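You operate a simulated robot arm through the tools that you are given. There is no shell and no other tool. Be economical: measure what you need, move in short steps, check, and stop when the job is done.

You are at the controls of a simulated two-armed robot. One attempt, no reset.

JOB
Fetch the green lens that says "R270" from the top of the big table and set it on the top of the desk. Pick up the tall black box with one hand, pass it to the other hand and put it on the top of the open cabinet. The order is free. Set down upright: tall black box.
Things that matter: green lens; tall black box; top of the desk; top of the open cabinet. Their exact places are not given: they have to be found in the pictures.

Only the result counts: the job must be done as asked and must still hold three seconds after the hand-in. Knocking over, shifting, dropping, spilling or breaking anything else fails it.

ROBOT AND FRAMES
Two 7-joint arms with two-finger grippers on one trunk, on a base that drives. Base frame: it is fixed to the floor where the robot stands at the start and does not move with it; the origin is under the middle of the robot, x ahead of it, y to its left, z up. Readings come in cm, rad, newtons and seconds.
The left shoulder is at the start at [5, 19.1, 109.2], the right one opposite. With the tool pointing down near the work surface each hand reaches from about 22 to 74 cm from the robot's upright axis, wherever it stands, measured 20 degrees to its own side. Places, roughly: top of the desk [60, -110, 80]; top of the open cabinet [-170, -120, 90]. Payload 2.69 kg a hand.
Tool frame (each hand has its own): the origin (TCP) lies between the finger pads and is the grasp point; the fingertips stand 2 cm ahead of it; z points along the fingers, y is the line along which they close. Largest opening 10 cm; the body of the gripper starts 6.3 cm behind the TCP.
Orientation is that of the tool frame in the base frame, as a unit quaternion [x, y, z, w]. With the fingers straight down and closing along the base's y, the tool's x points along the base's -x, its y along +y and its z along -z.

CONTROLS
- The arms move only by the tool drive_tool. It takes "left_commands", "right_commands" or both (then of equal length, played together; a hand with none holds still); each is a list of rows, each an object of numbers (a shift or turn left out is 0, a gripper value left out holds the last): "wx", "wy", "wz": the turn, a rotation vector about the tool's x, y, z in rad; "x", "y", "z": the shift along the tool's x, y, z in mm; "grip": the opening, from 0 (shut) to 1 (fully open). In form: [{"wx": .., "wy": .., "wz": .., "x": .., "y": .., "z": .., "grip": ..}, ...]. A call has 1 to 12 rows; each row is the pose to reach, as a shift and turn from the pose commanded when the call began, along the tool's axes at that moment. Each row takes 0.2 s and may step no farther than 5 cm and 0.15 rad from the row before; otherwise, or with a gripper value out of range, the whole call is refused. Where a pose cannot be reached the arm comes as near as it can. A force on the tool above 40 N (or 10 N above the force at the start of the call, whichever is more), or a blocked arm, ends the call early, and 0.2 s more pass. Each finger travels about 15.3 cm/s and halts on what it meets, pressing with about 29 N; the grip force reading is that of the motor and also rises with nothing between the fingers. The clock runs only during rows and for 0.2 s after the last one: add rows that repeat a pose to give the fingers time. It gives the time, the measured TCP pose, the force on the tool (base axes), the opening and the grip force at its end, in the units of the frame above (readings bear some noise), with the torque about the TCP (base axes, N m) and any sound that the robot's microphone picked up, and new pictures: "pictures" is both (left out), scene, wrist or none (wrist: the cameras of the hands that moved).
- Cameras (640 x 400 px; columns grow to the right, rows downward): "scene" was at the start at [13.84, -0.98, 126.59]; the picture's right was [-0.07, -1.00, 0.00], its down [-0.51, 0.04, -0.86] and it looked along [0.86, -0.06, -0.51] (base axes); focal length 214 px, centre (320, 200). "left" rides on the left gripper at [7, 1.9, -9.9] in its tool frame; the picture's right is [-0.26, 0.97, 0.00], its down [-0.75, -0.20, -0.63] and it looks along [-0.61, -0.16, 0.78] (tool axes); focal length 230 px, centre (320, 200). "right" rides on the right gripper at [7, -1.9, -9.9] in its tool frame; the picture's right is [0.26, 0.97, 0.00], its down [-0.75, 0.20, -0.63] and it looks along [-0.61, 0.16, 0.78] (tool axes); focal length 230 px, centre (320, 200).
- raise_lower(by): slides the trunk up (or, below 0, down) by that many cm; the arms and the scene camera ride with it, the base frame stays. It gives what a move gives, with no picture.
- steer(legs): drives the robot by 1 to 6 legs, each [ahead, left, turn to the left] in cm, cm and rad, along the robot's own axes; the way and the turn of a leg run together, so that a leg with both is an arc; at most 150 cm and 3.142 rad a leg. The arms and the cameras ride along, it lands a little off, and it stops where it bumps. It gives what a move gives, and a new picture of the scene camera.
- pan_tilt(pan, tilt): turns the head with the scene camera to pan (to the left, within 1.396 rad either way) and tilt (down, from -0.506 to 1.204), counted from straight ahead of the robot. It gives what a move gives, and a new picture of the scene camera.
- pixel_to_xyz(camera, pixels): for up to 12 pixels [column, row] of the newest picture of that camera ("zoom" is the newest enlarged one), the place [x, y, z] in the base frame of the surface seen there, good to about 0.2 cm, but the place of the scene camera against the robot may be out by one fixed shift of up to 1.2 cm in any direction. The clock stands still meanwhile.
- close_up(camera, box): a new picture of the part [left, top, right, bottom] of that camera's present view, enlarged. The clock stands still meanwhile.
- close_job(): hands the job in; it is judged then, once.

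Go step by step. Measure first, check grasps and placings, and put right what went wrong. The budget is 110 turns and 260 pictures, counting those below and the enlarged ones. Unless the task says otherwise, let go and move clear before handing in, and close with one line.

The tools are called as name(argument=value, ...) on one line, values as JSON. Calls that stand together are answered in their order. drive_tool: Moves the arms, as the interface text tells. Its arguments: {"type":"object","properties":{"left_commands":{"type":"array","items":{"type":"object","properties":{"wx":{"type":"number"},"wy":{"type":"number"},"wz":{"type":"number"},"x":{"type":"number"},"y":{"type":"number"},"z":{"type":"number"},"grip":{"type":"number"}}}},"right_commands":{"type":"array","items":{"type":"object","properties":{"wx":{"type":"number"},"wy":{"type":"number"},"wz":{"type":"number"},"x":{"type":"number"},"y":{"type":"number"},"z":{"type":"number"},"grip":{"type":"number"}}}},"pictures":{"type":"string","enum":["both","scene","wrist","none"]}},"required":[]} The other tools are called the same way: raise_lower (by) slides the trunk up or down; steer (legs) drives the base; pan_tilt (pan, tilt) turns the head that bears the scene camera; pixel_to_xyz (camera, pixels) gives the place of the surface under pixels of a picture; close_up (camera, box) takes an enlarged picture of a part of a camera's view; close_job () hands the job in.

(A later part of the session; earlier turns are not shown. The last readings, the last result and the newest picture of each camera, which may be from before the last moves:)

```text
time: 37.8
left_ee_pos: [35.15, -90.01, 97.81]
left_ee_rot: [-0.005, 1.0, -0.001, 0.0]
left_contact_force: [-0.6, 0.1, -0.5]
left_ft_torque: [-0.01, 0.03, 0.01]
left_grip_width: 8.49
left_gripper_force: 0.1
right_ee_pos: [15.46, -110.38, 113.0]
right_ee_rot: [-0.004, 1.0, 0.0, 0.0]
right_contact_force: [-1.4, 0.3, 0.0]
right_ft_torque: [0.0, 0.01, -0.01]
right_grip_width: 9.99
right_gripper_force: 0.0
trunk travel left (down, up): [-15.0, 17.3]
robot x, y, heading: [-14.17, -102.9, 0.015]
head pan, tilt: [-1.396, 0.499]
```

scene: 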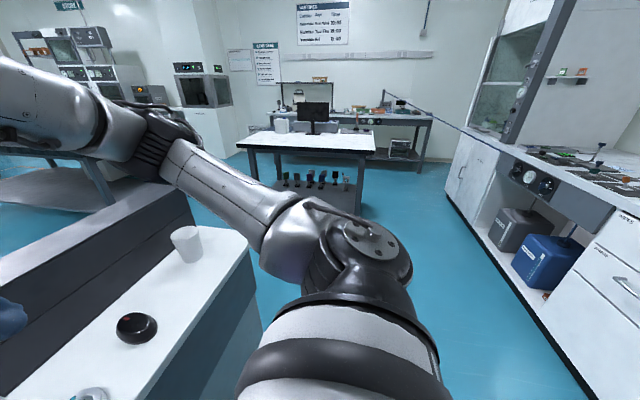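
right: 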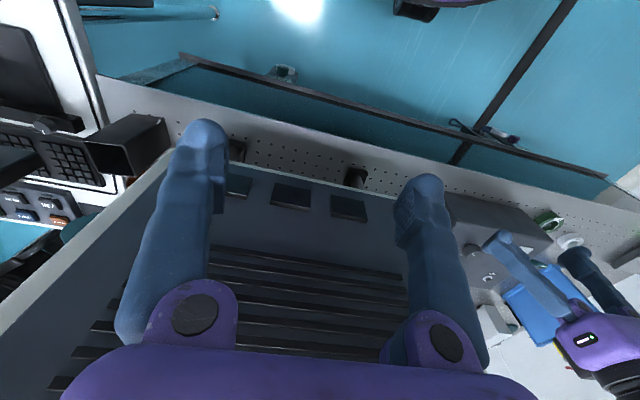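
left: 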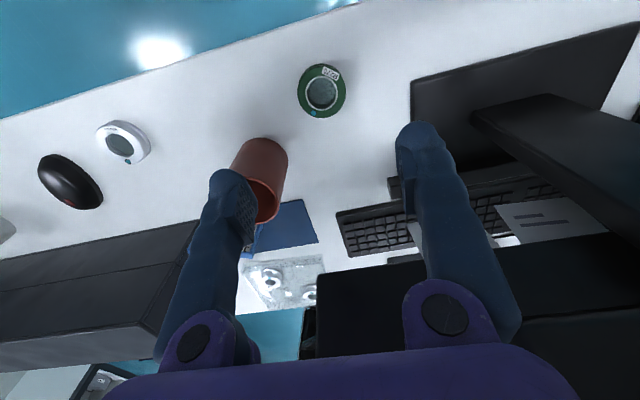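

Retract with smaller steps.

drive_tool(left_commands=[{"z": -40}, {"z": -75}, {"x": 40, "y": 22, "z": -75}, {"x": 80, "y": 44, "z": -75}, {"x": 120, "y": 66, "z": -75}, {"x": 160, "y": 88, "z": -75}, {"x": 177, "y": 108, "z": -75}, {"x": 177, "y": 108, "z": -75}], pictures="none")

steer(legs=[[0, 60, 0], [-5, 0, -0.9]])

pan_tilt(pan=-1.3, tilt=0.4)

```text
time: 39.6
left_ee_pos: [17.3, -79.39, 105.82]
left_ee_rot: [-0.005, 1.0, 0.001, -0.001]
left_contact_force: [0.1, -0.2, -0.7]
left_ft_torque: [0.0, -0.01, 0.01]
left_grip_width: 8.49
left_gripper_force: 0.0
right_ee_pos: [15.43, -110.38, 113.02]
right_ee_rot: [-0.004, 1.0, -0.001, 0.0]
right_contact_force: [0.3, -0.6, -0.1]
right_ft_torque: [0.01, 0.01, 0.0]
right_grip_width: 10.02
right_gripper_force: 0.1
trunk travel left (down, up): [-15.0, 17.3]
robot x, y, heading: [-14.15, -102.4, 0.012]
head pan, tilt: [-1.396, 0.499]
```

```text
time: 47.6
left_ee_pos: [18.32, -52.33, 105.68]
left_ee_rot: [0.437, 0.899, 0.0, 0.001]
left_contact_force: [0.6, 0.7, -0.2]
left_ft_torque: [-0.02, 0.0, -0.03]
left_grip_width: 8.5
left_gripper_force: 0.1
right_ee_pos: [-7.32, -69.75, 112.96]
right_ee_rot: [0.438, 0.899, 0.0, 0.001]
right_contact_force: [0.3, -0.5, 0.1]
right_ft_torque: [-0.01, 0.0, -0.01]
right_grip_width: 9.99
right_gripper_force: 0.0
trunk travel left (down, up): [-15.0, 17.3]
robot x, y, heading: [-19.5, -41.51, -0.903]
head pan, tilt: [-1.396, 0.499]
```

scene: 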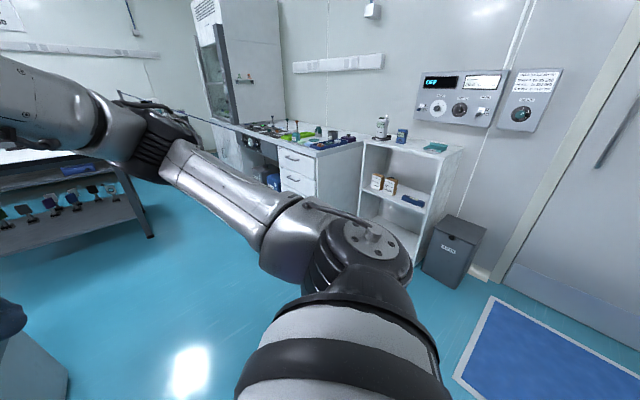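

```text
time: 48.3
left_ee_pos: [18.29, -52.48, 105.72]
left_ee_rot: [0.438, 0.899, 0.001, 0.0]
left_contact_force: [-0.3, 0.1, -0.6]
left_ft_torque: [0.02, -0.01, 0.01]
left_grip_width: 8.51
left_gripper_force: 0.1
right_ee_pos: [-7.37, -69.76, 112.93]
right_ee_rot: [0.437, 0.899, 0.0, 0.0]
right_contact_force: [-0.1, -1.0, -0.3]
right_ft_torque: [-0.06, 0.01, 0.0]
right_grip_width: 10.0
right_gripper_force: 0.1
trunk travel left (down, up): [-15.0, 17.3]
robot x, y, heading: [-19.26, -41.57, -0.903]
head pan, tilt: [-1.3, 0.4]
```

scene: 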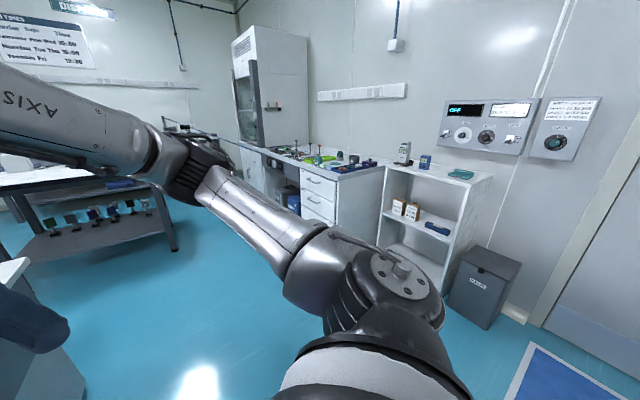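

The open cabinet's top is at (435,170), with a bottle, a small box and a teal item on it. I'll zoom in and measure.

close_up(camera="scene", box=[370, 130, 530, 230])

pixel_to_xyz(camera="scene", pixels=[[392, 168], [410, 173], [430, 174], [450, 180], [480, 186], [485, 180], [440, 165], [403, 160], [425, 167], [462, 176], [483, 260], [330, 172]])

```text
4.00 times, centred on (450, 180) of scene
```

zoom: 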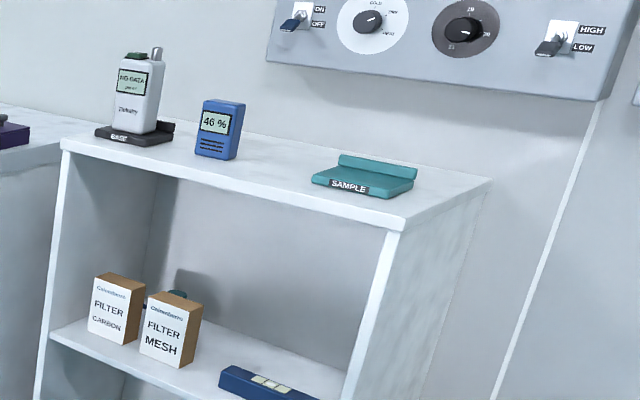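

```text
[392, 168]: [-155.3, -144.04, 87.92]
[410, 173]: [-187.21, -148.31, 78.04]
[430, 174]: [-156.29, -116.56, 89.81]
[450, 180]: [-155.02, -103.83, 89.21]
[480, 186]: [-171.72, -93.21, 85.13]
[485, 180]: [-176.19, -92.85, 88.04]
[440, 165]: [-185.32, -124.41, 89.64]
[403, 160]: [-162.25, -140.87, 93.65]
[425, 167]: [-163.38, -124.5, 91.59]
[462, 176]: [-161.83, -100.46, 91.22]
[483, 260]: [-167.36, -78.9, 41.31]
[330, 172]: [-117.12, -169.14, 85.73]
```

Cabinet top is at z≈89.7, with free space around (-163,-115) between the blue box and the sample tray. Plan: the right hand picks the box from above, the left hand receives it pitched forward, and the left hand places it. Back to the box now.

steer(legs=[[0, 0, 0.905], [0, 21, 0], [14, 0, 0]])

pan_tilt(pan=-0.6, tilt=0.7)

```text
time: 54.0
left_ee_pos: [26.31, 2.47, 105.72]
left_ee_rot: [0.0, 1.0, -0.001, -0.001]
left_contact_force: [1.3, 0.1, 0.5]
left_ft_torque: [-0.02, 0.02, -0.05]
left_grip_width: 8.47
left_gripper_force: 0.1
right_ee_pos: [24.24, -28.5, 112.85]
right_ee_rot: [0.0, 1.0, 0.0, -0.001]
right_contact_force: [0.7, 0.3, -0.2]
right_ft_torque: [-0.02, 0.01, 0.01]
right_grip_width: 10.0
right_gripper_force: 0.0
trunk travel left (down, up): [-15.0, 17.3]
robot x, y, heading: [-5.86, -20.79, 0.004]
head pan, tilt: [-1.3, 0.4]
```

scene: 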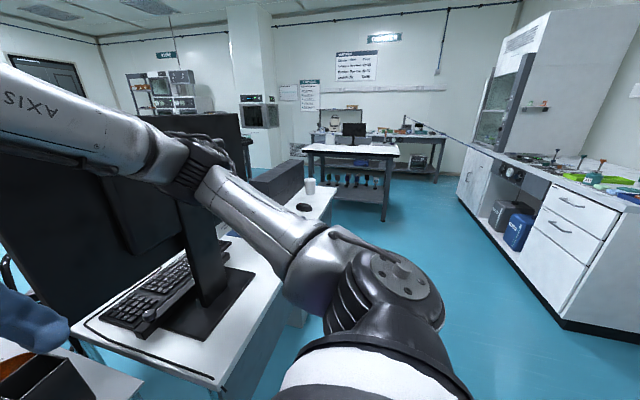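

```text
time: 55.1
left_ee_pos: [26.26, 2.31, 105.87]
left_ee_rot: [0.001, 1.0, 0.001, 0.0]
left_contact_force: [-0.1, 0.5, 0.3]
left_ft_torque: [0.01, -0.01, -0.05]
left_grip_width: 8.47
left_gripper_force: 0.1
right_ee_pos: [24.08, -28.58, 112.96]
right_ee_rot: [0.0, 1.0, 0.0, 0.001]
right_contact_force: [-0.4, -0.7, 0.2]
right_ft_torque: [-0.03, 0.02, 0.03]
right_grip_width: 9.99
right_gripper_force: 0.2
trunk travel left (down, up): [-15.0, 17.3]
robot x, y, heading: [-5.8, -20.86, -0.0]
head pan, tilt: [-0.6, 0.7]
```

scene: 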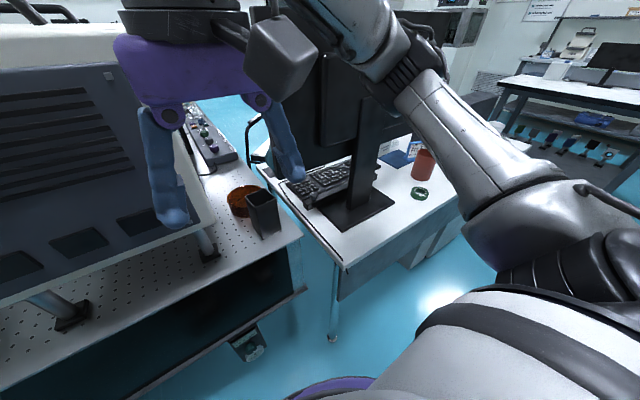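

pixel_to_xyz(camera="scene", pixels=[[122, 120], [118, 66], [210, 222], [205, 240], [262, 195], [247, 203], [278, 207], [265, 236], [236, 195], [298, 238], [283, 180], [330, 80]])

close_up(camera="scene", box=[180, 140, 340, 240])

```text
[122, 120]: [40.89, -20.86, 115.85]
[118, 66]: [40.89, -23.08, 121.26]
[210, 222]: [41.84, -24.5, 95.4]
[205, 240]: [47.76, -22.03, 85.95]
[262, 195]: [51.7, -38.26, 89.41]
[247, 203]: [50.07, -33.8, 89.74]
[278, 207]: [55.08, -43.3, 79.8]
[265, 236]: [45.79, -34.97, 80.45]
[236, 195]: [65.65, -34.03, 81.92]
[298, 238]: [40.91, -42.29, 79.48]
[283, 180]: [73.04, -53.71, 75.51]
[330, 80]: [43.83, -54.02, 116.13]
```

```text
4.00 times, centred on (260, 190) of scene
```

zoom: 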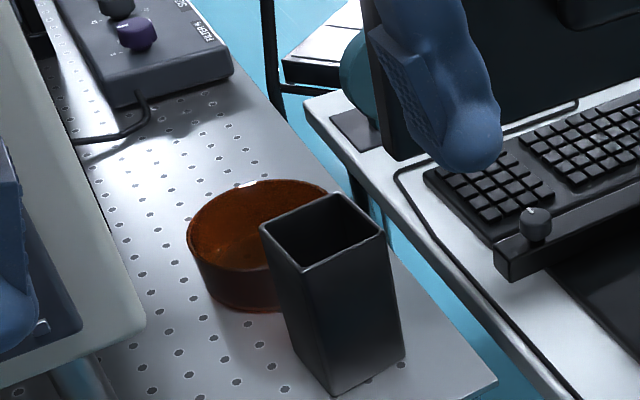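

The instrument's right face is at y≈-25 and the monitor's left edge is near y≈-48. I'll shift the base left so the right forearm comes in straight, then hover the right hand.

steer(legs=[[0, 16, 0]])

drive_tool(right_commands=[{"y": -48}, {"y": -96}, {"y": -144}, {"y": -192}, {"y": -240}, {"y": -255}, {"x": -45, "y": -255}, {"x": -90, "y": -255}])

```text
time: 57.1
left_ee_pos: [26.36, 17.74, 105.8]
left_ee_rot: [0.001, 1.0, 0.0, 0.0]
left_contact_force: [-0.5, -0.3, 0.0]
left_ft_torque: [-0.01, -0.01, -0.01]
left_grip_width: 8.49
left_gripper_force: 0.1
right_ee_pos: [24.26, -13.17, 112.84]
right_ee_rot: [0.001, 1.0, 0.001, -0.001]
right_contact_force: [0.0, 0.1, 0.7]
right_ft_torque: [-0.02, 0.0, -0.02]
right_grip_width: 10.0
right_gripper_force: 0.1
trunk travel left (down, up): [-15.0, 17.3]
robot x, y, heading: [-5.42, -5.2, -0.002]
head pan, tilt: [-0.6, 0.7]
```

scene: 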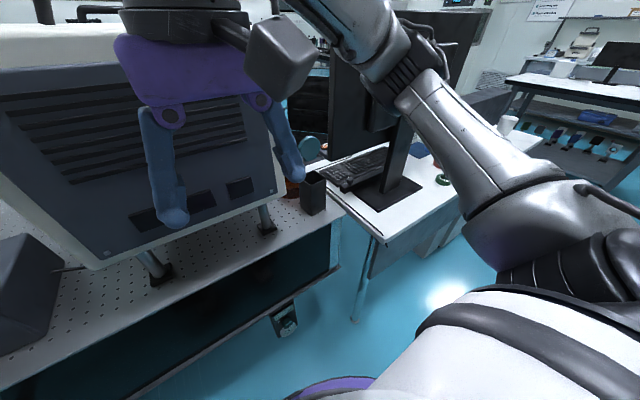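

```text
time: 58.9
left_ee_pos: [26.37, 17.78, 105.75]
left_ee_rot: [0.0, 1.0, -0.001, 0.0]
left_contact_force: [-0.2, 0.2, 0.0]
left_ft_torque: [-0.01, 0.03, -0.01]
left_grip_width: 8.52
left_gripper_force: 0.0
right_ee_pos: [33.57, -38.65, 112.95]
right_ee_rot: [0.0, 1.0, 0.0, -0.001]
right_contact_force: [0.9, -0.7, 0.2]
right_ft_torque: [0.03, -0.03, 0.03]
right_grip_width: 10.0
right_gripper_force: 0.0
trunk travel left (down, up): [-15.0, 17.3]
robot x, y, heading: [-5.69, -5.29, -0.002]
head pan, tilt: [-0.6, 0.7]
```

scene: 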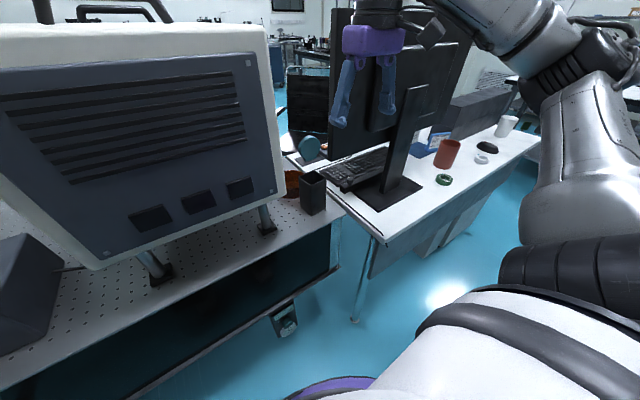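
right: 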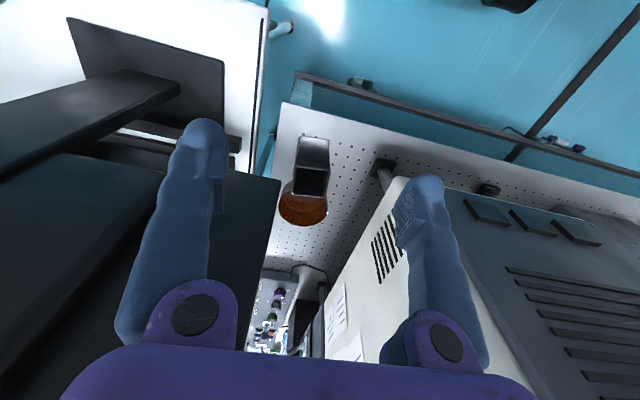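

close_up(camera="right", box=[264, 120, 360, 180])

pixel_to_xyz(camera="right", pixels=[[295, 168], [327, 170], [298, 194], [324, 196], [299, 140], [327, 139], [275, 185], [262, 260], [392, 185], [345, 280], [285, 222], [327, 195]])

close_up(camera="scene", box=[270, 0, 640, 231])

```text
6.67 times, centred on (312, 150) of right
```

zoom: 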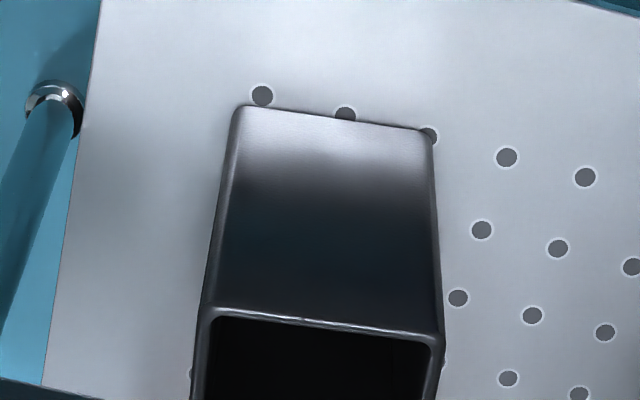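

```text
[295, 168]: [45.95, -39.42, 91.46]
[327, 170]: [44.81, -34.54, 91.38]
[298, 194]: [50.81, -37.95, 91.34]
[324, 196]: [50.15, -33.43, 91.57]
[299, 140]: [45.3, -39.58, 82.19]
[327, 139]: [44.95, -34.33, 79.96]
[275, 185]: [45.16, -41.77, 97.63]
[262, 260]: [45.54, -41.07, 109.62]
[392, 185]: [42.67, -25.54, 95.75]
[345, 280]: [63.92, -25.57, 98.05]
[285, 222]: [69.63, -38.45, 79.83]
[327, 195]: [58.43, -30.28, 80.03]
```

```text
1.73 times, centred on (455, 116) of scene
```

zoom: 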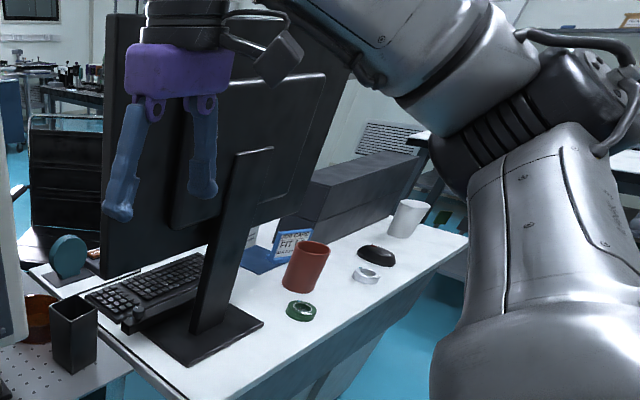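

Monitor edge is at (45,-41.5) and the instrument face at y=-25.5, so a vertical grasp is too tight. The box is about 5.2 cm square, centred at (48,-36.3) and yawed about +14°. I'll grasp it low from the front with the right hand pitched 30° below horizontal, and the left will take it from above. Pitching now.

drive_tool(right_commands=[{"wy": -0.149, "x": 6}, {"wy": -0.298, "x": 12}, {"wy": -0.447, "x": 18}, {"wy": -0.596, "x": 24}, {"wy": -0.745, "x": 30}, {"wy": -0.894, "x": 36}, {"wy": -1.04, "x": 36}, {"wy": -1.047, "x": 36, "z": 45}, {"wy": -1.047, "x": 36, "z": 90}, {"wy": -1.047, "x": 36, "z": 135}, {"wy": -1.047, "x": 36, "z": 180}, {"wy": -1.047, "x": 36, "z": 180}])

```text
time: 61.5
left_ee_pos: [26.33, 17.8, 105.66]
left_ee_rot: [0.0, 1.0, -0.001, 0.0]
left_contact_force: [-0.7, 0.1, 0.5]
left_ft_torque: [0.0, -0.01, -0.01]
left_grip_width: 8.49
left_gripper_force: 0.0
right_ee_pos: [36.57, -43.75, 92.7]
right_ee_rot: [0.0, 0.867, 0.001, 0.499]
right_contact_force: [0.4, -0.3, -0.5]
right_ft_torque: [-0.01, 0.01, 0.01]
right_grip_width: 10.0
right_gripper_force: 0.2
right hand out of reach, approached as far as the arm can: row 6, 7, 8, 9, 10, 11, 12
trunk travel left (down, up): [-15.0, 17.3]
robot x, y, heading: [-5.42, -5.04, -0.004]
head pan, tilt: [-0.6, 0.7]
```

scene: 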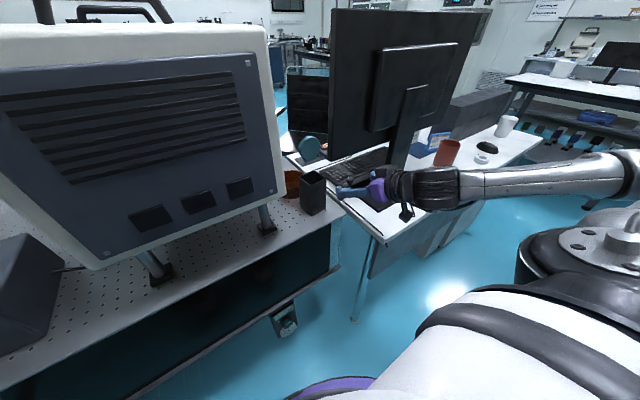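
right: 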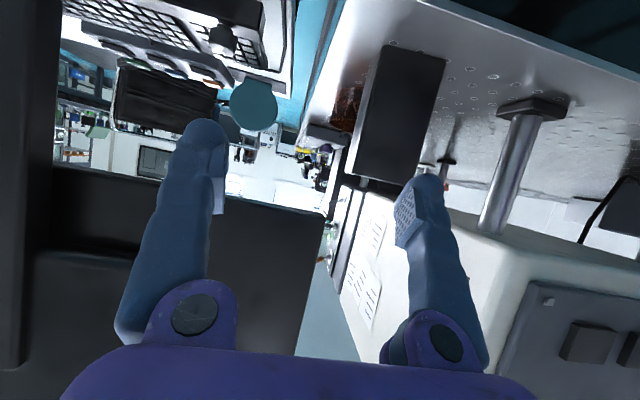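

Pitched fine, but the target was too close to the body. I'll back the base up 12 cm and shift right 8 cm.

steer(legs=[[-12, 0, 0], [0, -8, 0]])

drive_tool(right_commands=[{"wx": -0.106, "wz": -0.061}, {"wx": -0.211, "wz": -0.122}, {"wx": -0.211, "wz": -0.122}])

```text
time: 63.7
left_ee_pos: [14.27, 9.71, 105.85]
left_ee_rot: [0.002, 1.0, 0.001, 0.0]
left_contact_force: [0.1, 0.9, -0.3]
left_ft_torque: [0.01, 0.0, 0.02]
left_grip_width: 8.49
left_gripper_force: 0.0
right_ee_pos: [24.5, -51.86, 92.64]
right_ee_rot: [0.001, 0.866, 0.0, 0.5]
right_contact_force: [-0.4, -0.7, 0.0]
right_ft_torque: [0.01, -0.01, -0.01]
right_grip_width: 10.0
right_gripper_force: 0.0
trunk travel left (down, up): [-15.0, 17.3]
robot x, y, heading: [-17.7, -13.07, -0.006]
head pan, tilt: [-0.6, 0.7]
```

scene: 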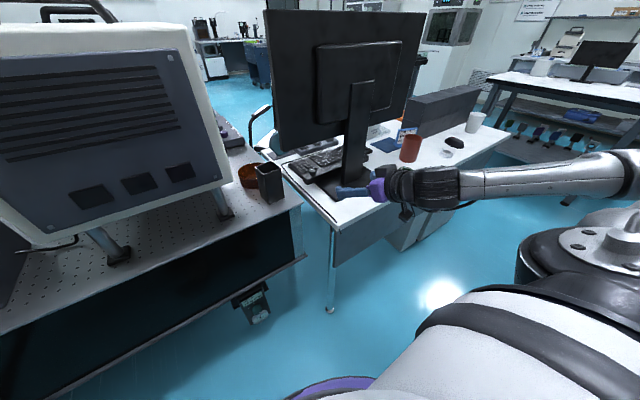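

```text
time: 64.5
left_ee_pos: [14.32, 9.61, 105.76]
left_ee_rot: [0.002, 1.0, -0.001, 0.0]
left_contact_force: [-0.4, -0.3, -0.3]
left_ft_torque: [0.0, 0.03, 0.03]
left_grip_width: 8.52
left_gripper_force: 0.0
right_ee_pos: [24.61, -51.87, 92.57]
right_ee_rot: [-0.104, 0.86, 0.061, 0.496]
right_contact_force: [-1.0, -0.7, 0.0]
right_ft_torque: [0.0, 0.01, 0.0]
right_grip_width: 9.99
right_gripper_force: 0.1
trunk travel left (down, up): [-15.0, 17.3]
robot x, y, heading: [-17.8, -13.38, 0.0]
head pan, tilt: [-0.6, 0.7]
```

scene: 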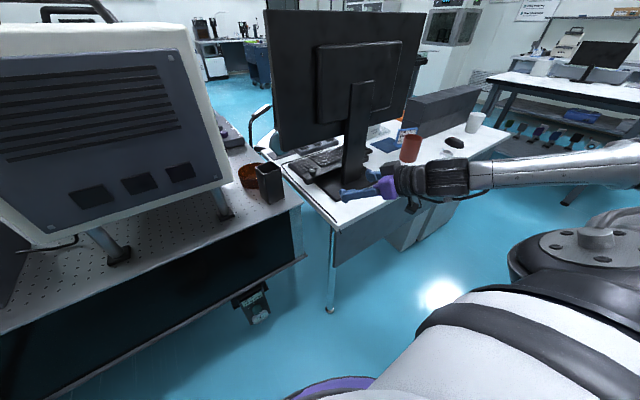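
right: 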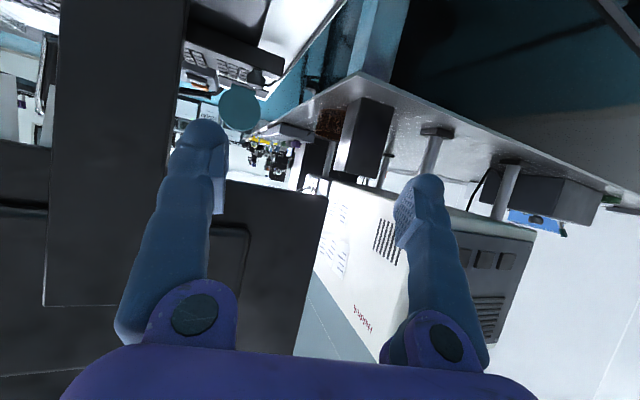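

Orientation is right (yaw 14°, pitch 30°). Moving to the pre-grasp at (33.9,-39.8,84).

drive_tool(right_commands=[{"x": 3, "y": 24, "z": 36}, {"x": 7, "y": 48, "z": 73}, {"x": 11, "y": 71, "z": 110}, {"x": 15, "y": 95, "z": 146}, {"x": 15, "y": 95, "z": 146}])

```text
time: 65.7
left_ee_pos: [14.35, 9.72, 105.84]
left_ee_rot: [0.001, 1.0, 0.001, 0.001]
left_contact_force: [0.3, 0.2, 0.9]
left_ft_torque: [-0.01, 0.0, -0.03]
left_grip_width: 8.52
left_gripper_force: 0.0
right_ee_pos: [33.67, -39.56, 84.12]
right_ee_rot: [-0.104, 0.86, 0.059, 0.496]
right_contact_force: [0.5, -0.1, -0.2]
right_ft_torque: [-0.01, 0.01, -0.03]
right_grip_width: 9.99
right_gripper_force: 0.0
trunk travel left (down, up): [-15.0, 17.3]
robot x, y, heading: [-17.75, -13.1, -0.002]
head pan, tilt: [-0.6, 0.7]
```

scene: 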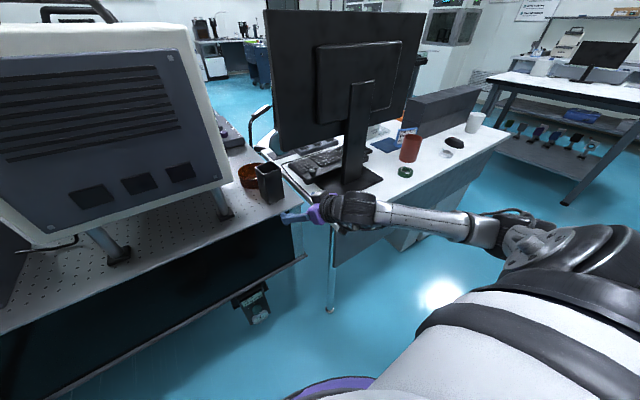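
right: 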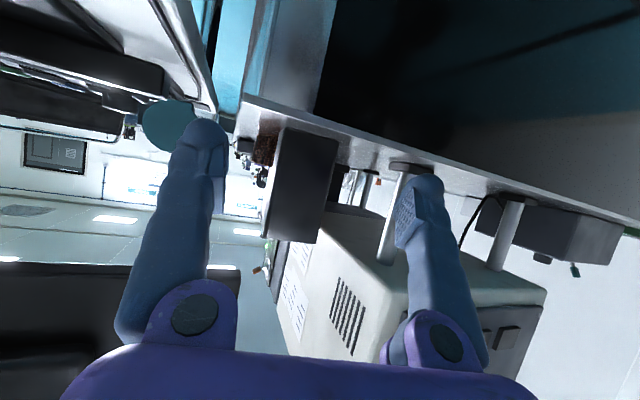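

pixel_to_xyz(camera="right", pixels=[[285, 132], [335, 145], [265, 232], [315, 240], [300, 185], [274, 185], [325, 190], [282, 128], [240, 98], [640, 212], [265, 150]])

```text
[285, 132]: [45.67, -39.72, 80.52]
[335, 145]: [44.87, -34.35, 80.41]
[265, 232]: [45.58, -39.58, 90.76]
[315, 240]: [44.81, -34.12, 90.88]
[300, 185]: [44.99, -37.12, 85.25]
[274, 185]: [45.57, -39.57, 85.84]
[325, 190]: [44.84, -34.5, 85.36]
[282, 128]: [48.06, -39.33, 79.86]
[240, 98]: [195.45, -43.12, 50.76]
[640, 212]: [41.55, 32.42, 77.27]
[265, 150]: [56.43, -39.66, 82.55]
```

Front face centre is (45.25,-36.95), yaw about 9°. I'll trim the yaw slightly and slide forward around the box.

drive_tool(right_commands=[{"x": -16, "y": -1, "z": 28, "wx": 0.03, "wz": 0.017}, {"x": -32, "y": -2, "z": 56, "wx": 0.061, "wz": 0.035}, {"x": -44, "y": -2, "z": 78, "wx": 0.061, "wz": 0.035}, {"x": -54, "y": -3, "z": 95, "wx": 0.061, "wz": 0.035}, {"x": -64, "y": -3, "z": 113, "wx": 0.061, "wz": 0.035}, {"x": -64, "y": -3, "z": 113, "wx": 0.061, "wz": 0.035}])

```text
time: 67.1
left_ee_pos: [14.41, 9.67, 105.8]
left_ee_rot: [0.001, 1.0, 0.0, 0.0]
left_contact_force: [-0.3, -0.5, -0.4]
left_ft_torque: [-0.01, 0.03, 0.01]
left_grip_width: 8.48
left_gripper_force: 0.1
right_ee_pos: [46.51, -36.96, 83.97]
right_ee_rot: [-0.073, 0.863, 0.043, 0.498]
right_contact_force: [-0.9, -0.8, 0.7]
right_ft_torque: [-0.05, -0.02, 0.01]
right_grip_width: 9.99
right_gripper_force: 0.0
trunk travel left (down, up): [-15.0, 17.3]
robot x, y, heading: [-17.57, -13.24, -0.005]
head pan, tilt: [-0.6, 0.7]
```

scene: 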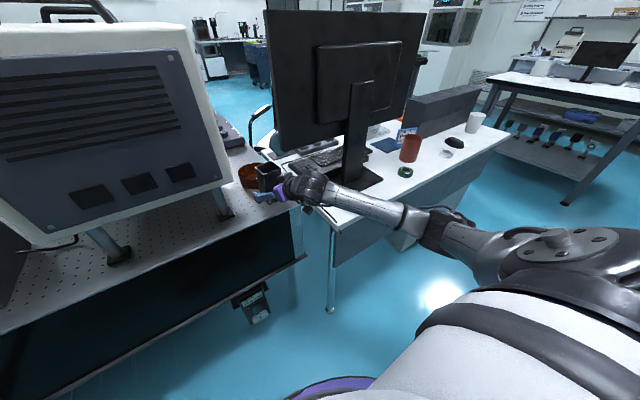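
right: 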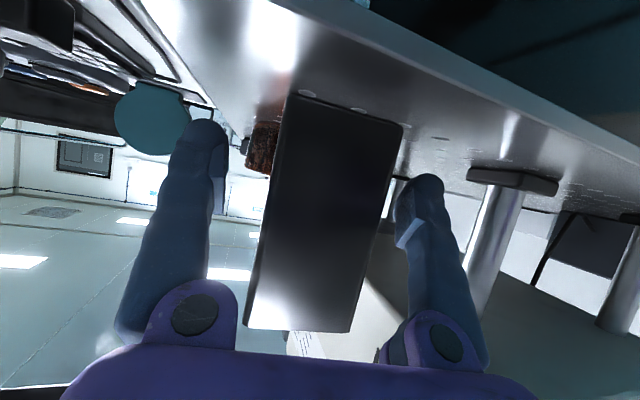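

The box sits slightly toward the +y finger. I'll shift 4 mm and close.

drive_tool(right_commands=[{"y": 4, "grip": 0.8}, {"y": 4, "grip": 0.7}, {"y": 4, "grip": 0.6}, {"y": 4, "grip": 0.5}, {"y": 4, "grip": 0.4}, {"y": 4, "grip": 0.4}, {"y": 4, "grip": 0.4}])

```text
time: 68.7
left_ee_pos: [14.41, 9.65, 105.64]
left_ee_rot: [0.001, 1.0, -0.001, 0.0]
left_contact_force: [-0.1, -0.1, -0.5]
left_ft_torque: [0.01, 0.02, 0.01]
left_grip_width: 8.48
left_gripper_force: 0.1
right_ee_pos: [46.37, -36.65, 83.99]
right_ee_rot: [-0.073, 0.863, 0.042, 0.498]
right_contact_force: [1.0, -1.4, 2.3]
right_ft_torque: [-0.09, -0.03, 0.02]
right_grip_width: 5.95
right_gripper_force: 28.3
trunk travel left (down, up): [-15.0, 17.3]
robot x, y, heading: [-17.84, -13.02, -0.003]
head pan, tilt: [-0.6, 0.7]
```

scene: 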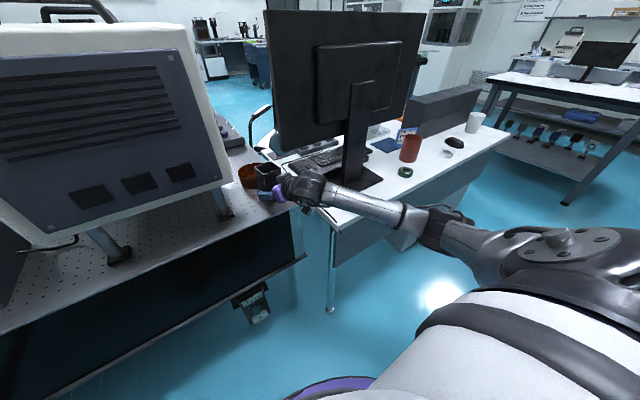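
right: 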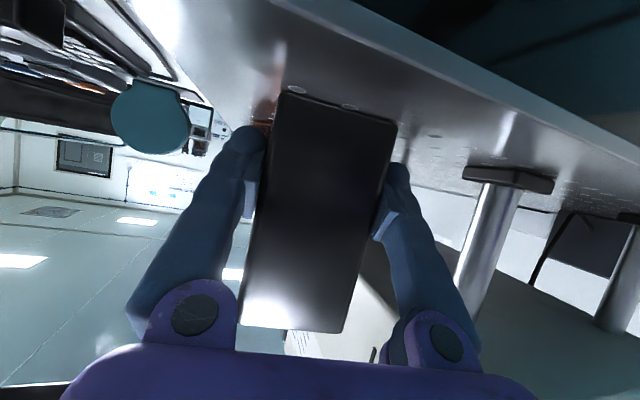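

Firm grip at 5.95 cm. I'll lift 3 cm, then retreat straight back.

drive_tool(right_commands=[{"x": -9, "z": -5}, {"x": -26, "z": -15}, {"x": -26, "z": -15}, {"x": -9, "y": 6, "z": -45}, {"x": 8, "y": 12, "z": -75}, {"x": 26, "y": 18, "z": -105}, {"x": 43, "y": 23, "z": -134}, {"x": 43, "y": 23, "z": -134}])

```text
time: 70.5
left_ee_pos: [14.49, 9.68, 105.74]
left_ee_rot: [0.002, 1.0, 0.0, 0.0]
left_contact_force: [0.2, -0.1, -0.3]
left_ft_torque: [-0.02, 0.0, 0.04]
left_grip_width: 8.47
left_gripper_force: 0.1
right_ee_pos: [32.85, -39.08, 86.65]
right_ee_rot: [-0.074, 0.863, 0.043, 0.498]
right_contact_force: [0.3, -0.2, -1.0]
right_ft_torque: [0.02, -0.02, 0.01]
right_grip_width: 5.93
right_gripper_force: 29.4
right hand out of reach, approached as far as the arm can: row 6, 7, 8
trunk travel left (down, up): [-15.0, 17.3]
robot x, y, heading: [-17.54, -13.1, -0.002]
head pan, tilt: [-0.6, 0.7]
```

scene: 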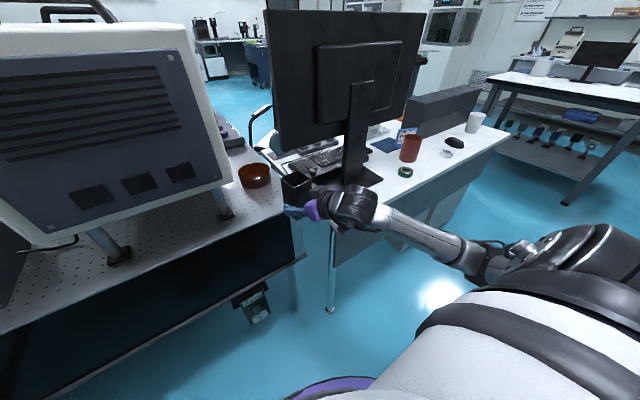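
right: 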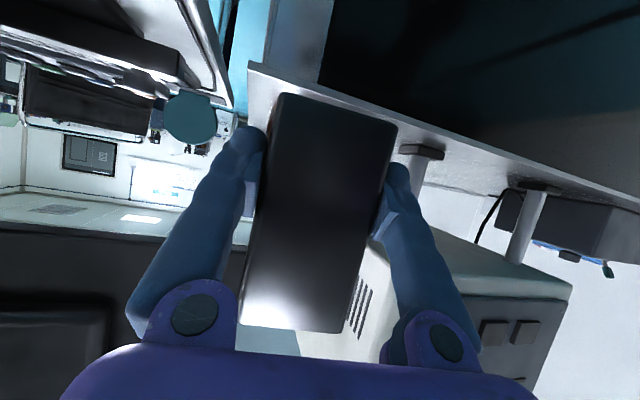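

Box is clear and the bowl undisturbed. I'll back away and bring the right hand toward the centre for the handover.

steer(legs=[[-30, 0, 0]])

pan_tilt(pan=-0.1, tilt=0.75)

drive_tool(right_commands=[{"y": 35}, {"y": 70}, {"y": 105}, {"y": 140}, {"y": 175}, {"y": 200}, {"y": 200}])

```text
time: 72.5
left_ee_pos: [-15.71, 9.74, 105.75]
left_ee_rot: [0.002, 1.0, -0.001, 0.0]
left_contact_force: [-0.4, -0.7, 0.0]
left_ft_torque: [0.01, -0.01, -0.02]
left_grip_width: 8.5
left_gripper_force: 0.1
right_ee_pos: [2.69, -38.95, 86.64]
right_ee_rot: [-0.072, 0.863, 0.042, 0.498]
right_contact_force: [-0.2, -0.3, -0.8]
right_ft_torque: [-0.01, 0.02, -0.03]
right_grip_width: 5.93
right_gripper_force: 28.5
trunk travel left (down, up): [-15.0, 17.3]
robot x, y, heading: [-47.8, -12.64, -0.009]
head pan, tilt: [-0.6, 0.7]
```

scene: 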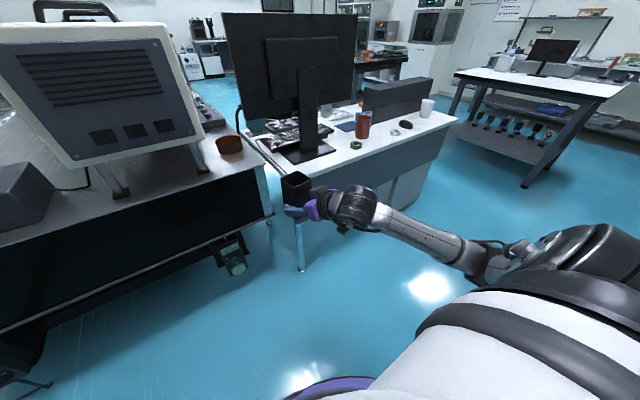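

```text
time: 73.5
left_ee_pos: [-15.63, 9.77, 105.78]
left_ee_rot: [0.003, 1.0, 0.0, -0.001]
left_contact_force: [0.9, 1.0, -0.4]
left_ft_torque: [0.0, 0.01, -0.03]
left_grip_width: 8.48
left_gripper_force: 0.1
right_ee_pos: [2.69, -39.03, 86.63]
right_ee_rot: [-0.072, 0.864, 0.042, 0.497]
right_contact_force: [0.3, 0.0, -1.8]
right_ft_torque: [-0.01, 0.05, -0.01]
right_grip_width: 5.91
right_gripper_force: 29.3
trunk travel left (down, up): [-15.0, 17.3]
robot x, y, heading: [-47.65, -13.13, -0.002]
head pan, tilt: [-0.099, 0.75]
```

scene: 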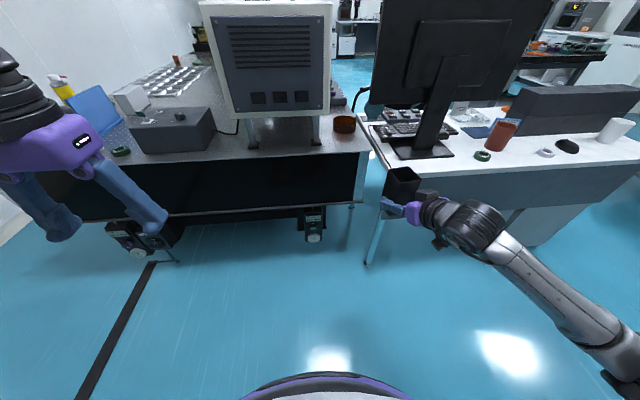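

```text
time: 75.1
left_ee_pos: [-15.81, 9.57, 105.85]
left_ee_rot: [0.002, 1.0, -0.001, -0.001]
left_contact_force: [-0.5, -0.2, 0.3]
left_ft_torque: [0.04, 0.01, -0.01]
left_grip_width: 8.49
left_gripper_force: 0.1
right_ee_pos: [-2.11, -18.05, 84.89]
right_ee_rot: [-0.064, 0.875, 0.062, 0.475]
right_contact_force: [3.3, -12.8, -8.7]
right_ft_torque: [0.66, -0.35, 0.93]
right_grip_width: 5.93
right_gripper_force: 28.7
right hand out of reach, approached as far as the arm can: row 1, 2, 3, 4, 5
trunk travel left (down, up): [-15.0, 17.3]
robot x, y, heading: [-47.65, -12.91, -0.007]
head pan, tilt: [-0.099, 0.75]
```

scene: 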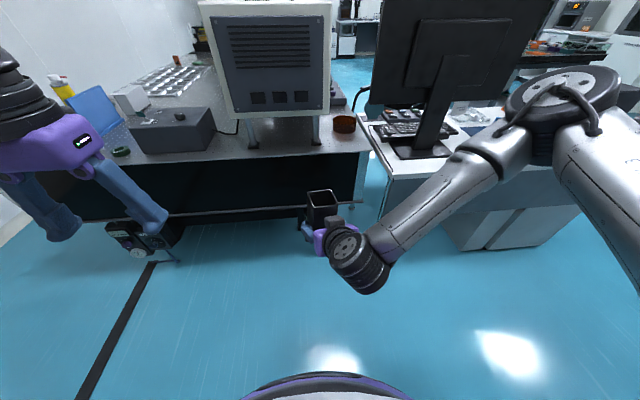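
right: 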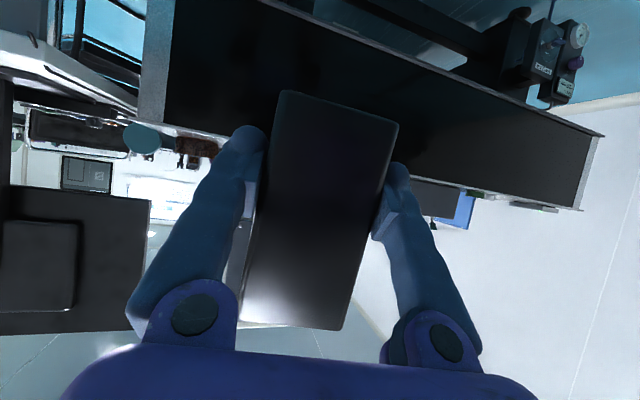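

The arm flipped elbow posture but holds the box. I'll check that it has settled.

drive_tool(right_commands=[{}, {}], pictures="none")

close_up(camera="scene", box=[260, 160, 420, 300])

```text
time: 75.7
left_ee_pos: [-15.63, 9.65, 105.77]
left_ee_rot: [0.002, 1.0, -0.001, -0.001]
left_contact_force: [0.2, 0.0, 0.0]
left_ft_torque: [-0.02, -0.01, 0.01]
left_grip_width: 8.49
left_gripper_force: 0.0
right_ee_pos: [-0.7, -19.2, 86.38]
right_ee_rot: [-0.072, 0.863, 0.041, 0.498]
right_contact_force: [0.2, 0.3, -0.8]
right_ft_torque: [-0.02, -0.01, 0.02]
right_grip_width: 5.93
right_gripper_force: 28.6
trunk travel left (down, up): [-15.0, 17.3]
robot x, y, heading: [-47.5, -13.22, -0.008]
head pan, tilt: [-0.099, 0.75]
```

```text
2.86 times, centred on (340, 230) of scene
```

zoom: 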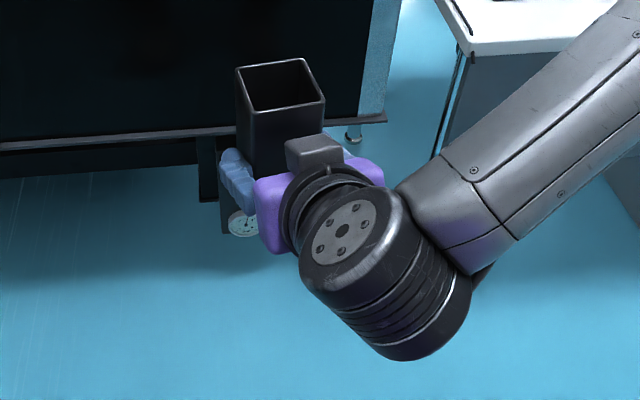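

Settled, box upright in the right hand. I'll measure the box's top rim and the nearby gripper parts.

pixel_to_xyz(camera="zoom", pixels=[[239, 70], [306, 61], [323, 99], [253, 110], [313, 142], [313, 160], [330, 170], [370, 215], [236, 160], [345, 155], [290, 130]])

```text
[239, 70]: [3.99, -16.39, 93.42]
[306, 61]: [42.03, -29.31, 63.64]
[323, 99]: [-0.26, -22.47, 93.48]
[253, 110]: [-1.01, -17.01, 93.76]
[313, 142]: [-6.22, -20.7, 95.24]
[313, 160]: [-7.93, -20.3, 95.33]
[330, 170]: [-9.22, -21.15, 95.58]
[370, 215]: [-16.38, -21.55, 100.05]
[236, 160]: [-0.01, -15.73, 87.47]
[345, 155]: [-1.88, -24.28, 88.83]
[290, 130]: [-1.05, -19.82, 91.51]
```

Moving the left hand above the box, yaw-aligned, fully open.

drive_tool(left_commands=[{"x": -40, "grip": 1}, {"x": -80}, {"x": -120}, {"x": -164}, {"x": -164, "y": -45, "wz": -0.08}, {"x": -164, "y": -90, "wz": -0.166}, {"x": -164, "y": -135, "wz": -0.166}, {"x": -164, "y": -180, "wz": -0.166}, {"x": -164, "y": -225, "wz": -0.166}, {"x": -164, "y": -270, "wz": -0.166}, {"x": -164, "y": -286, "wz": -0.166}, {"x": -164, "y": -286, "wz": -0.166}])

```text
time: 78.3
left_ee_pos: [0.42, -19.03, 105.67]
left_ee_rot: [-0.081, 0.997, 0.0, -0.001]
left_contact_force: [1.1, -0.2, 0.2]
left_ft_torque: [0.01, 0.01, 0.04]
left_grip_width: 9.98
left_gripper_force: 0.0
right_ee_pos: [-0.68, -19.24, 86.52]
right_ee_rot: [-0.072, 0.864, 0.042, 0.497]
right_contact_force: [-0.7, -0.1, -0.9]
right_ft_torque: [-0.01, 0.05, -0.01]
right_grip_width: 5.91
right_gripper_force: 29.3
trunk travel left (down, up): [-15.0, 17.3]
robot x, y, heading: [-47.38, -12.99, -0.001]
head pan, tilt: [-0.099, 0.75]
```

scene: 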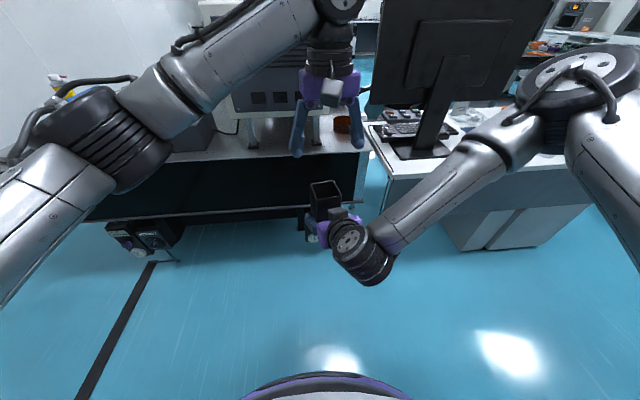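
left: 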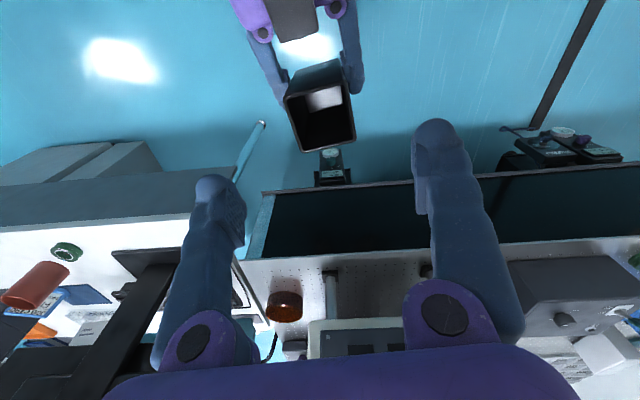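

pixel_to_xyz(camera="left", pixels=[[286, 98], [343, 82], [354, 141], [302, 150], [315, 90], [328, 147], [352, 110], [290, 125], [305, 30], [285, 15]])

close_up(camera="left", box=[224, 0, 416, 160])

```text
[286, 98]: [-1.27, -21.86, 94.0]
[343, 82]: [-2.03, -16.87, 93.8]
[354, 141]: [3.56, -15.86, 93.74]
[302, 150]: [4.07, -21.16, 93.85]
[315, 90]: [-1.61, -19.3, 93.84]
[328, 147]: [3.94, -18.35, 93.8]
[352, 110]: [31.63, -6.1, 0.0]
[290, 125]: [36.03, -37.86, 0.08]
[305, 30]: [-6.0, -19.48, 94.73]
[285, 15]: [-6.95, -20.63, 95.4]
```

```text
2.50 times, centred on (320, 80) of left
```

zoom: 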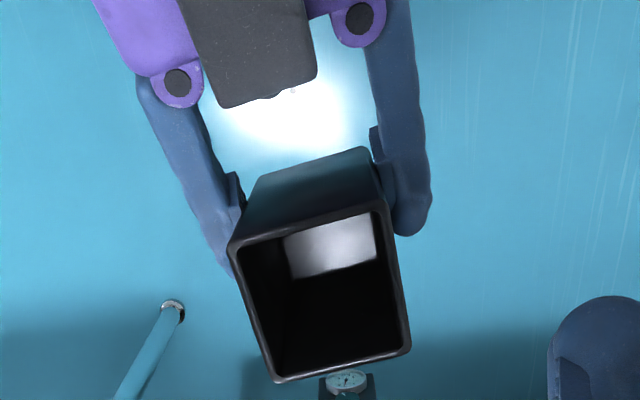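

Rim centre is (1.08,-18.94), z 93.85. Descending the left hand to TCP z 92.7.

drive_tool(left_commands=[{"x": -7, "z": 30}, {"x": -7, "z": 60}, {"x": -7, "z": 85}, {"x": -7, "z": 105}, {"x": -7, "z": 120}, {"x": -7, "z": 130}, {"x": -7, "z": 130}])

```text
time: 79.9
left_ee_pos: [1.13, -19.04, 92.8]
left_ee_rot: [-0.08, 0.997, -0.001, 0.0]
left_contact_force: [-0.7, -0.1, -0.9]
left_ft_torque: [0.0, 0.01, 0.0]
left_grip_width: 9.99
left_gripper_force: 0.1
right_ee_pos: [-0.77, -19.26, 86.39]
right_ee_rot: [-0.073, 0.864, 0.042, 0.497]
right_contact_force: [-0.1, -0.2, -1.8]
right_ft_torque: [-0.01, 0.01, 0.02]
right_grip_width: 5.93
right_gripper_force: 29.0
trunk travel left (down, up): [-15.0, 17.3]
robot x, y, heading: [-47.93, -13.22, -0.007]
head pan, tilt: [-0.099, 0.75]
```

scene: 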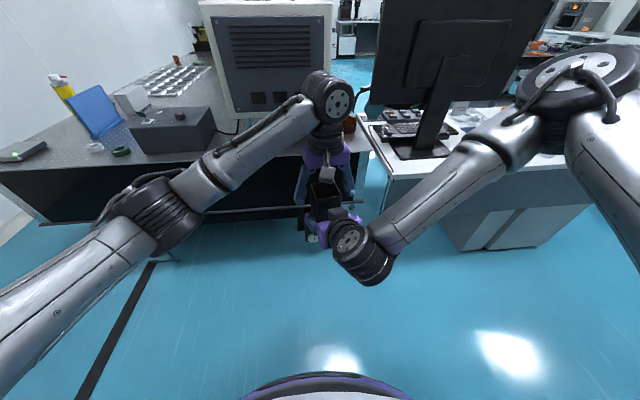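
left: 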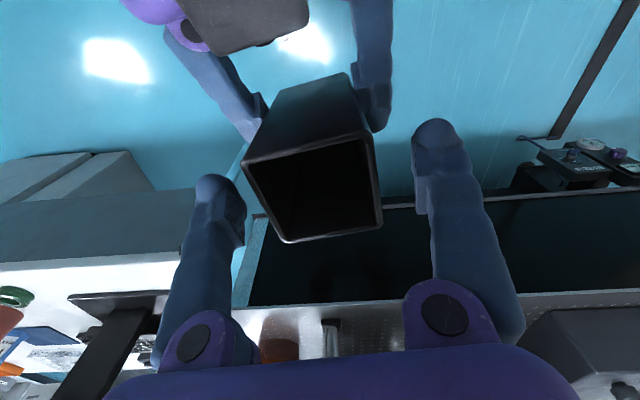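

Well centred. Closing the left hand.

drive_tool(left_commands=[{"grip": 0.85}, {"grip": 0.7}, {"grip": 0.6}, {"grip": 0.5}, {"grip": 0.4}, {"grip": 0.4}, {"grip": 0.4}], pictures="wrist")

```text
time: 81.5
left_ee_pos: [1.16, -18.96, 92.74]
left_ee_rot: [-0.08, 0.997, -0.001, 0.001]
left_contact_force: [-0.3, -2.1, 0.8]
left_ft_torque: [-0.01, 0.0, 0.04]
left_grip_width: 5.9
left_gripper_force: 28.9
right_ee_pos: [-0.74, -19.11, 86.5]
right_ee_rot: [-0.073, 0.863, 0.042, 0.498]
right_contact_force: [-0.2, 2.8, -1.0]
right_ft_torque: [-0.19, -0.03, 0.04]
right_grip_width: 5.93
right_gripper_force: 29.0
trunk travel left (down, up): [-15.0, 17.3]
robot x, y, heading: [-47.65, -12.71, -0.006]
head pan, tilt: [-0.099, 0.75]
```

left: 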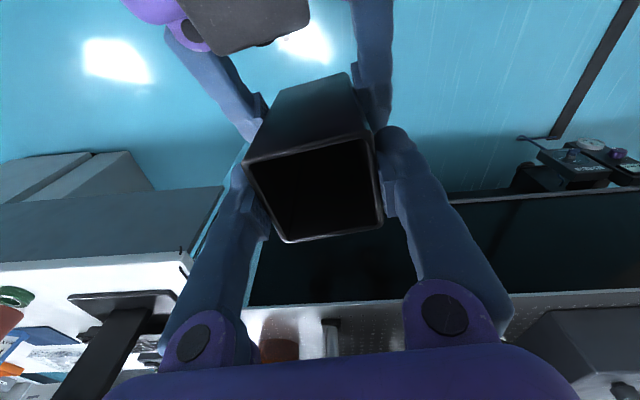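

Both hands hold the box (left 5.9 cm, 29 N). I'll open the right hand.

drive_tool(right_commands=[{"grip": 0.65}, {"grip": 0.75}, {"grip": 0.9}, {"grip": 1}, {"grip": 1}], pictures="none")

```text
time: 82.7
left_ee_pos: [1.25, -18.94, 92.83]
left_ee_rot: [-0.08, 0.997, 0.0, 0.0]
left_contact_force: [-0.3, 0.2, 0.1]
left_ft_torque: [0.0, -0.03, 0.04]
left_grip_width: 5.91
left_gripper_force: 29.2
right_ee_pos: [-0.59, -19.2, 86.59]
right_ee_rot: [-0.072, 0.863, 0.042, 0.498]
right_contact_force: [1.1, 0.0, -0.2]
right_ft_torque: [-0.02, 0.0, 0.01]
right_grip_width: 10.03
right_gripper_force: 0.2
trunk travel left (down, up): [-15.0, 17.3]
robot x, y, heading: [-47.8, -13.09, -0.006]
head pan, tilt: [-0.099, 0.75]
```

Released. I'll lift the left hand straight up out of the right's open fingers.

drive_tool(left_commands=[{"z": -20}, {"z": -50}, {"z": -80}, {"z": -110}, {"z": -140}, {"z": -140}])

```text
time: 84.1
left_ee_pos: [1.29, -18.95, 106.79]
left_ee_rot: [-0.08, 0.997, 0.0, 0.001]
left_contact_force: [0.4, -0.4, -1.7]
left_ft_torque: [0.01, 0.01, -0.01]
left_grip_width: 5.88
left_gripper_force: 28.7
right_ee_pos: [-0.7, -19.06, 86.48]
right_ee_rot: [-0.072, 0.863, 0.042, 0.497]
right_contact_force: [0.4, 0.0, -0.5]
right_ft_torque: [-0.01, 0.01, 0.03]
right_grip_width: 10.0
right_gripper_force: 0.0
trunk travel left (down, up): [-15.0, 17.3]
robot x, y, heading: [-47.47, -13.12, -0.008]
head pan, tilt: [-0.099, 0.75]
```

scene: 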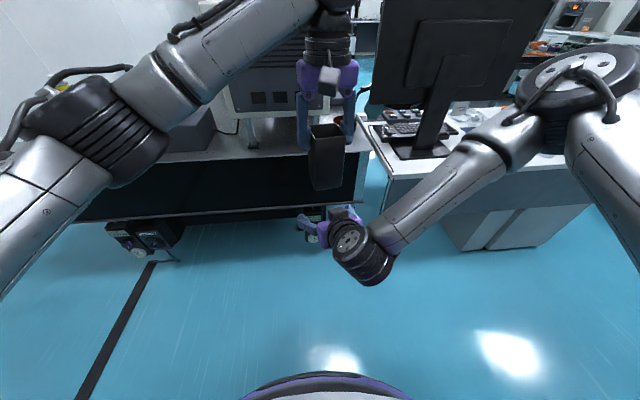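
left: 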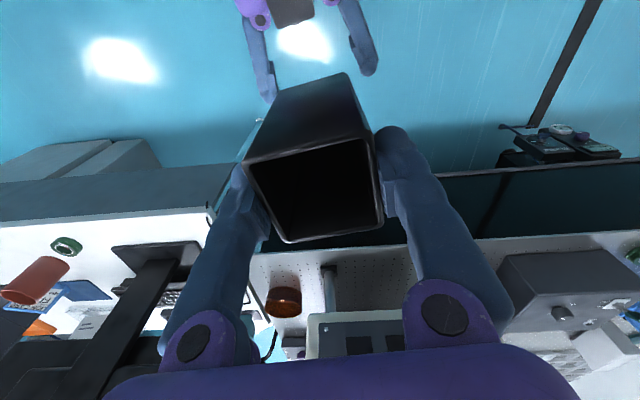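

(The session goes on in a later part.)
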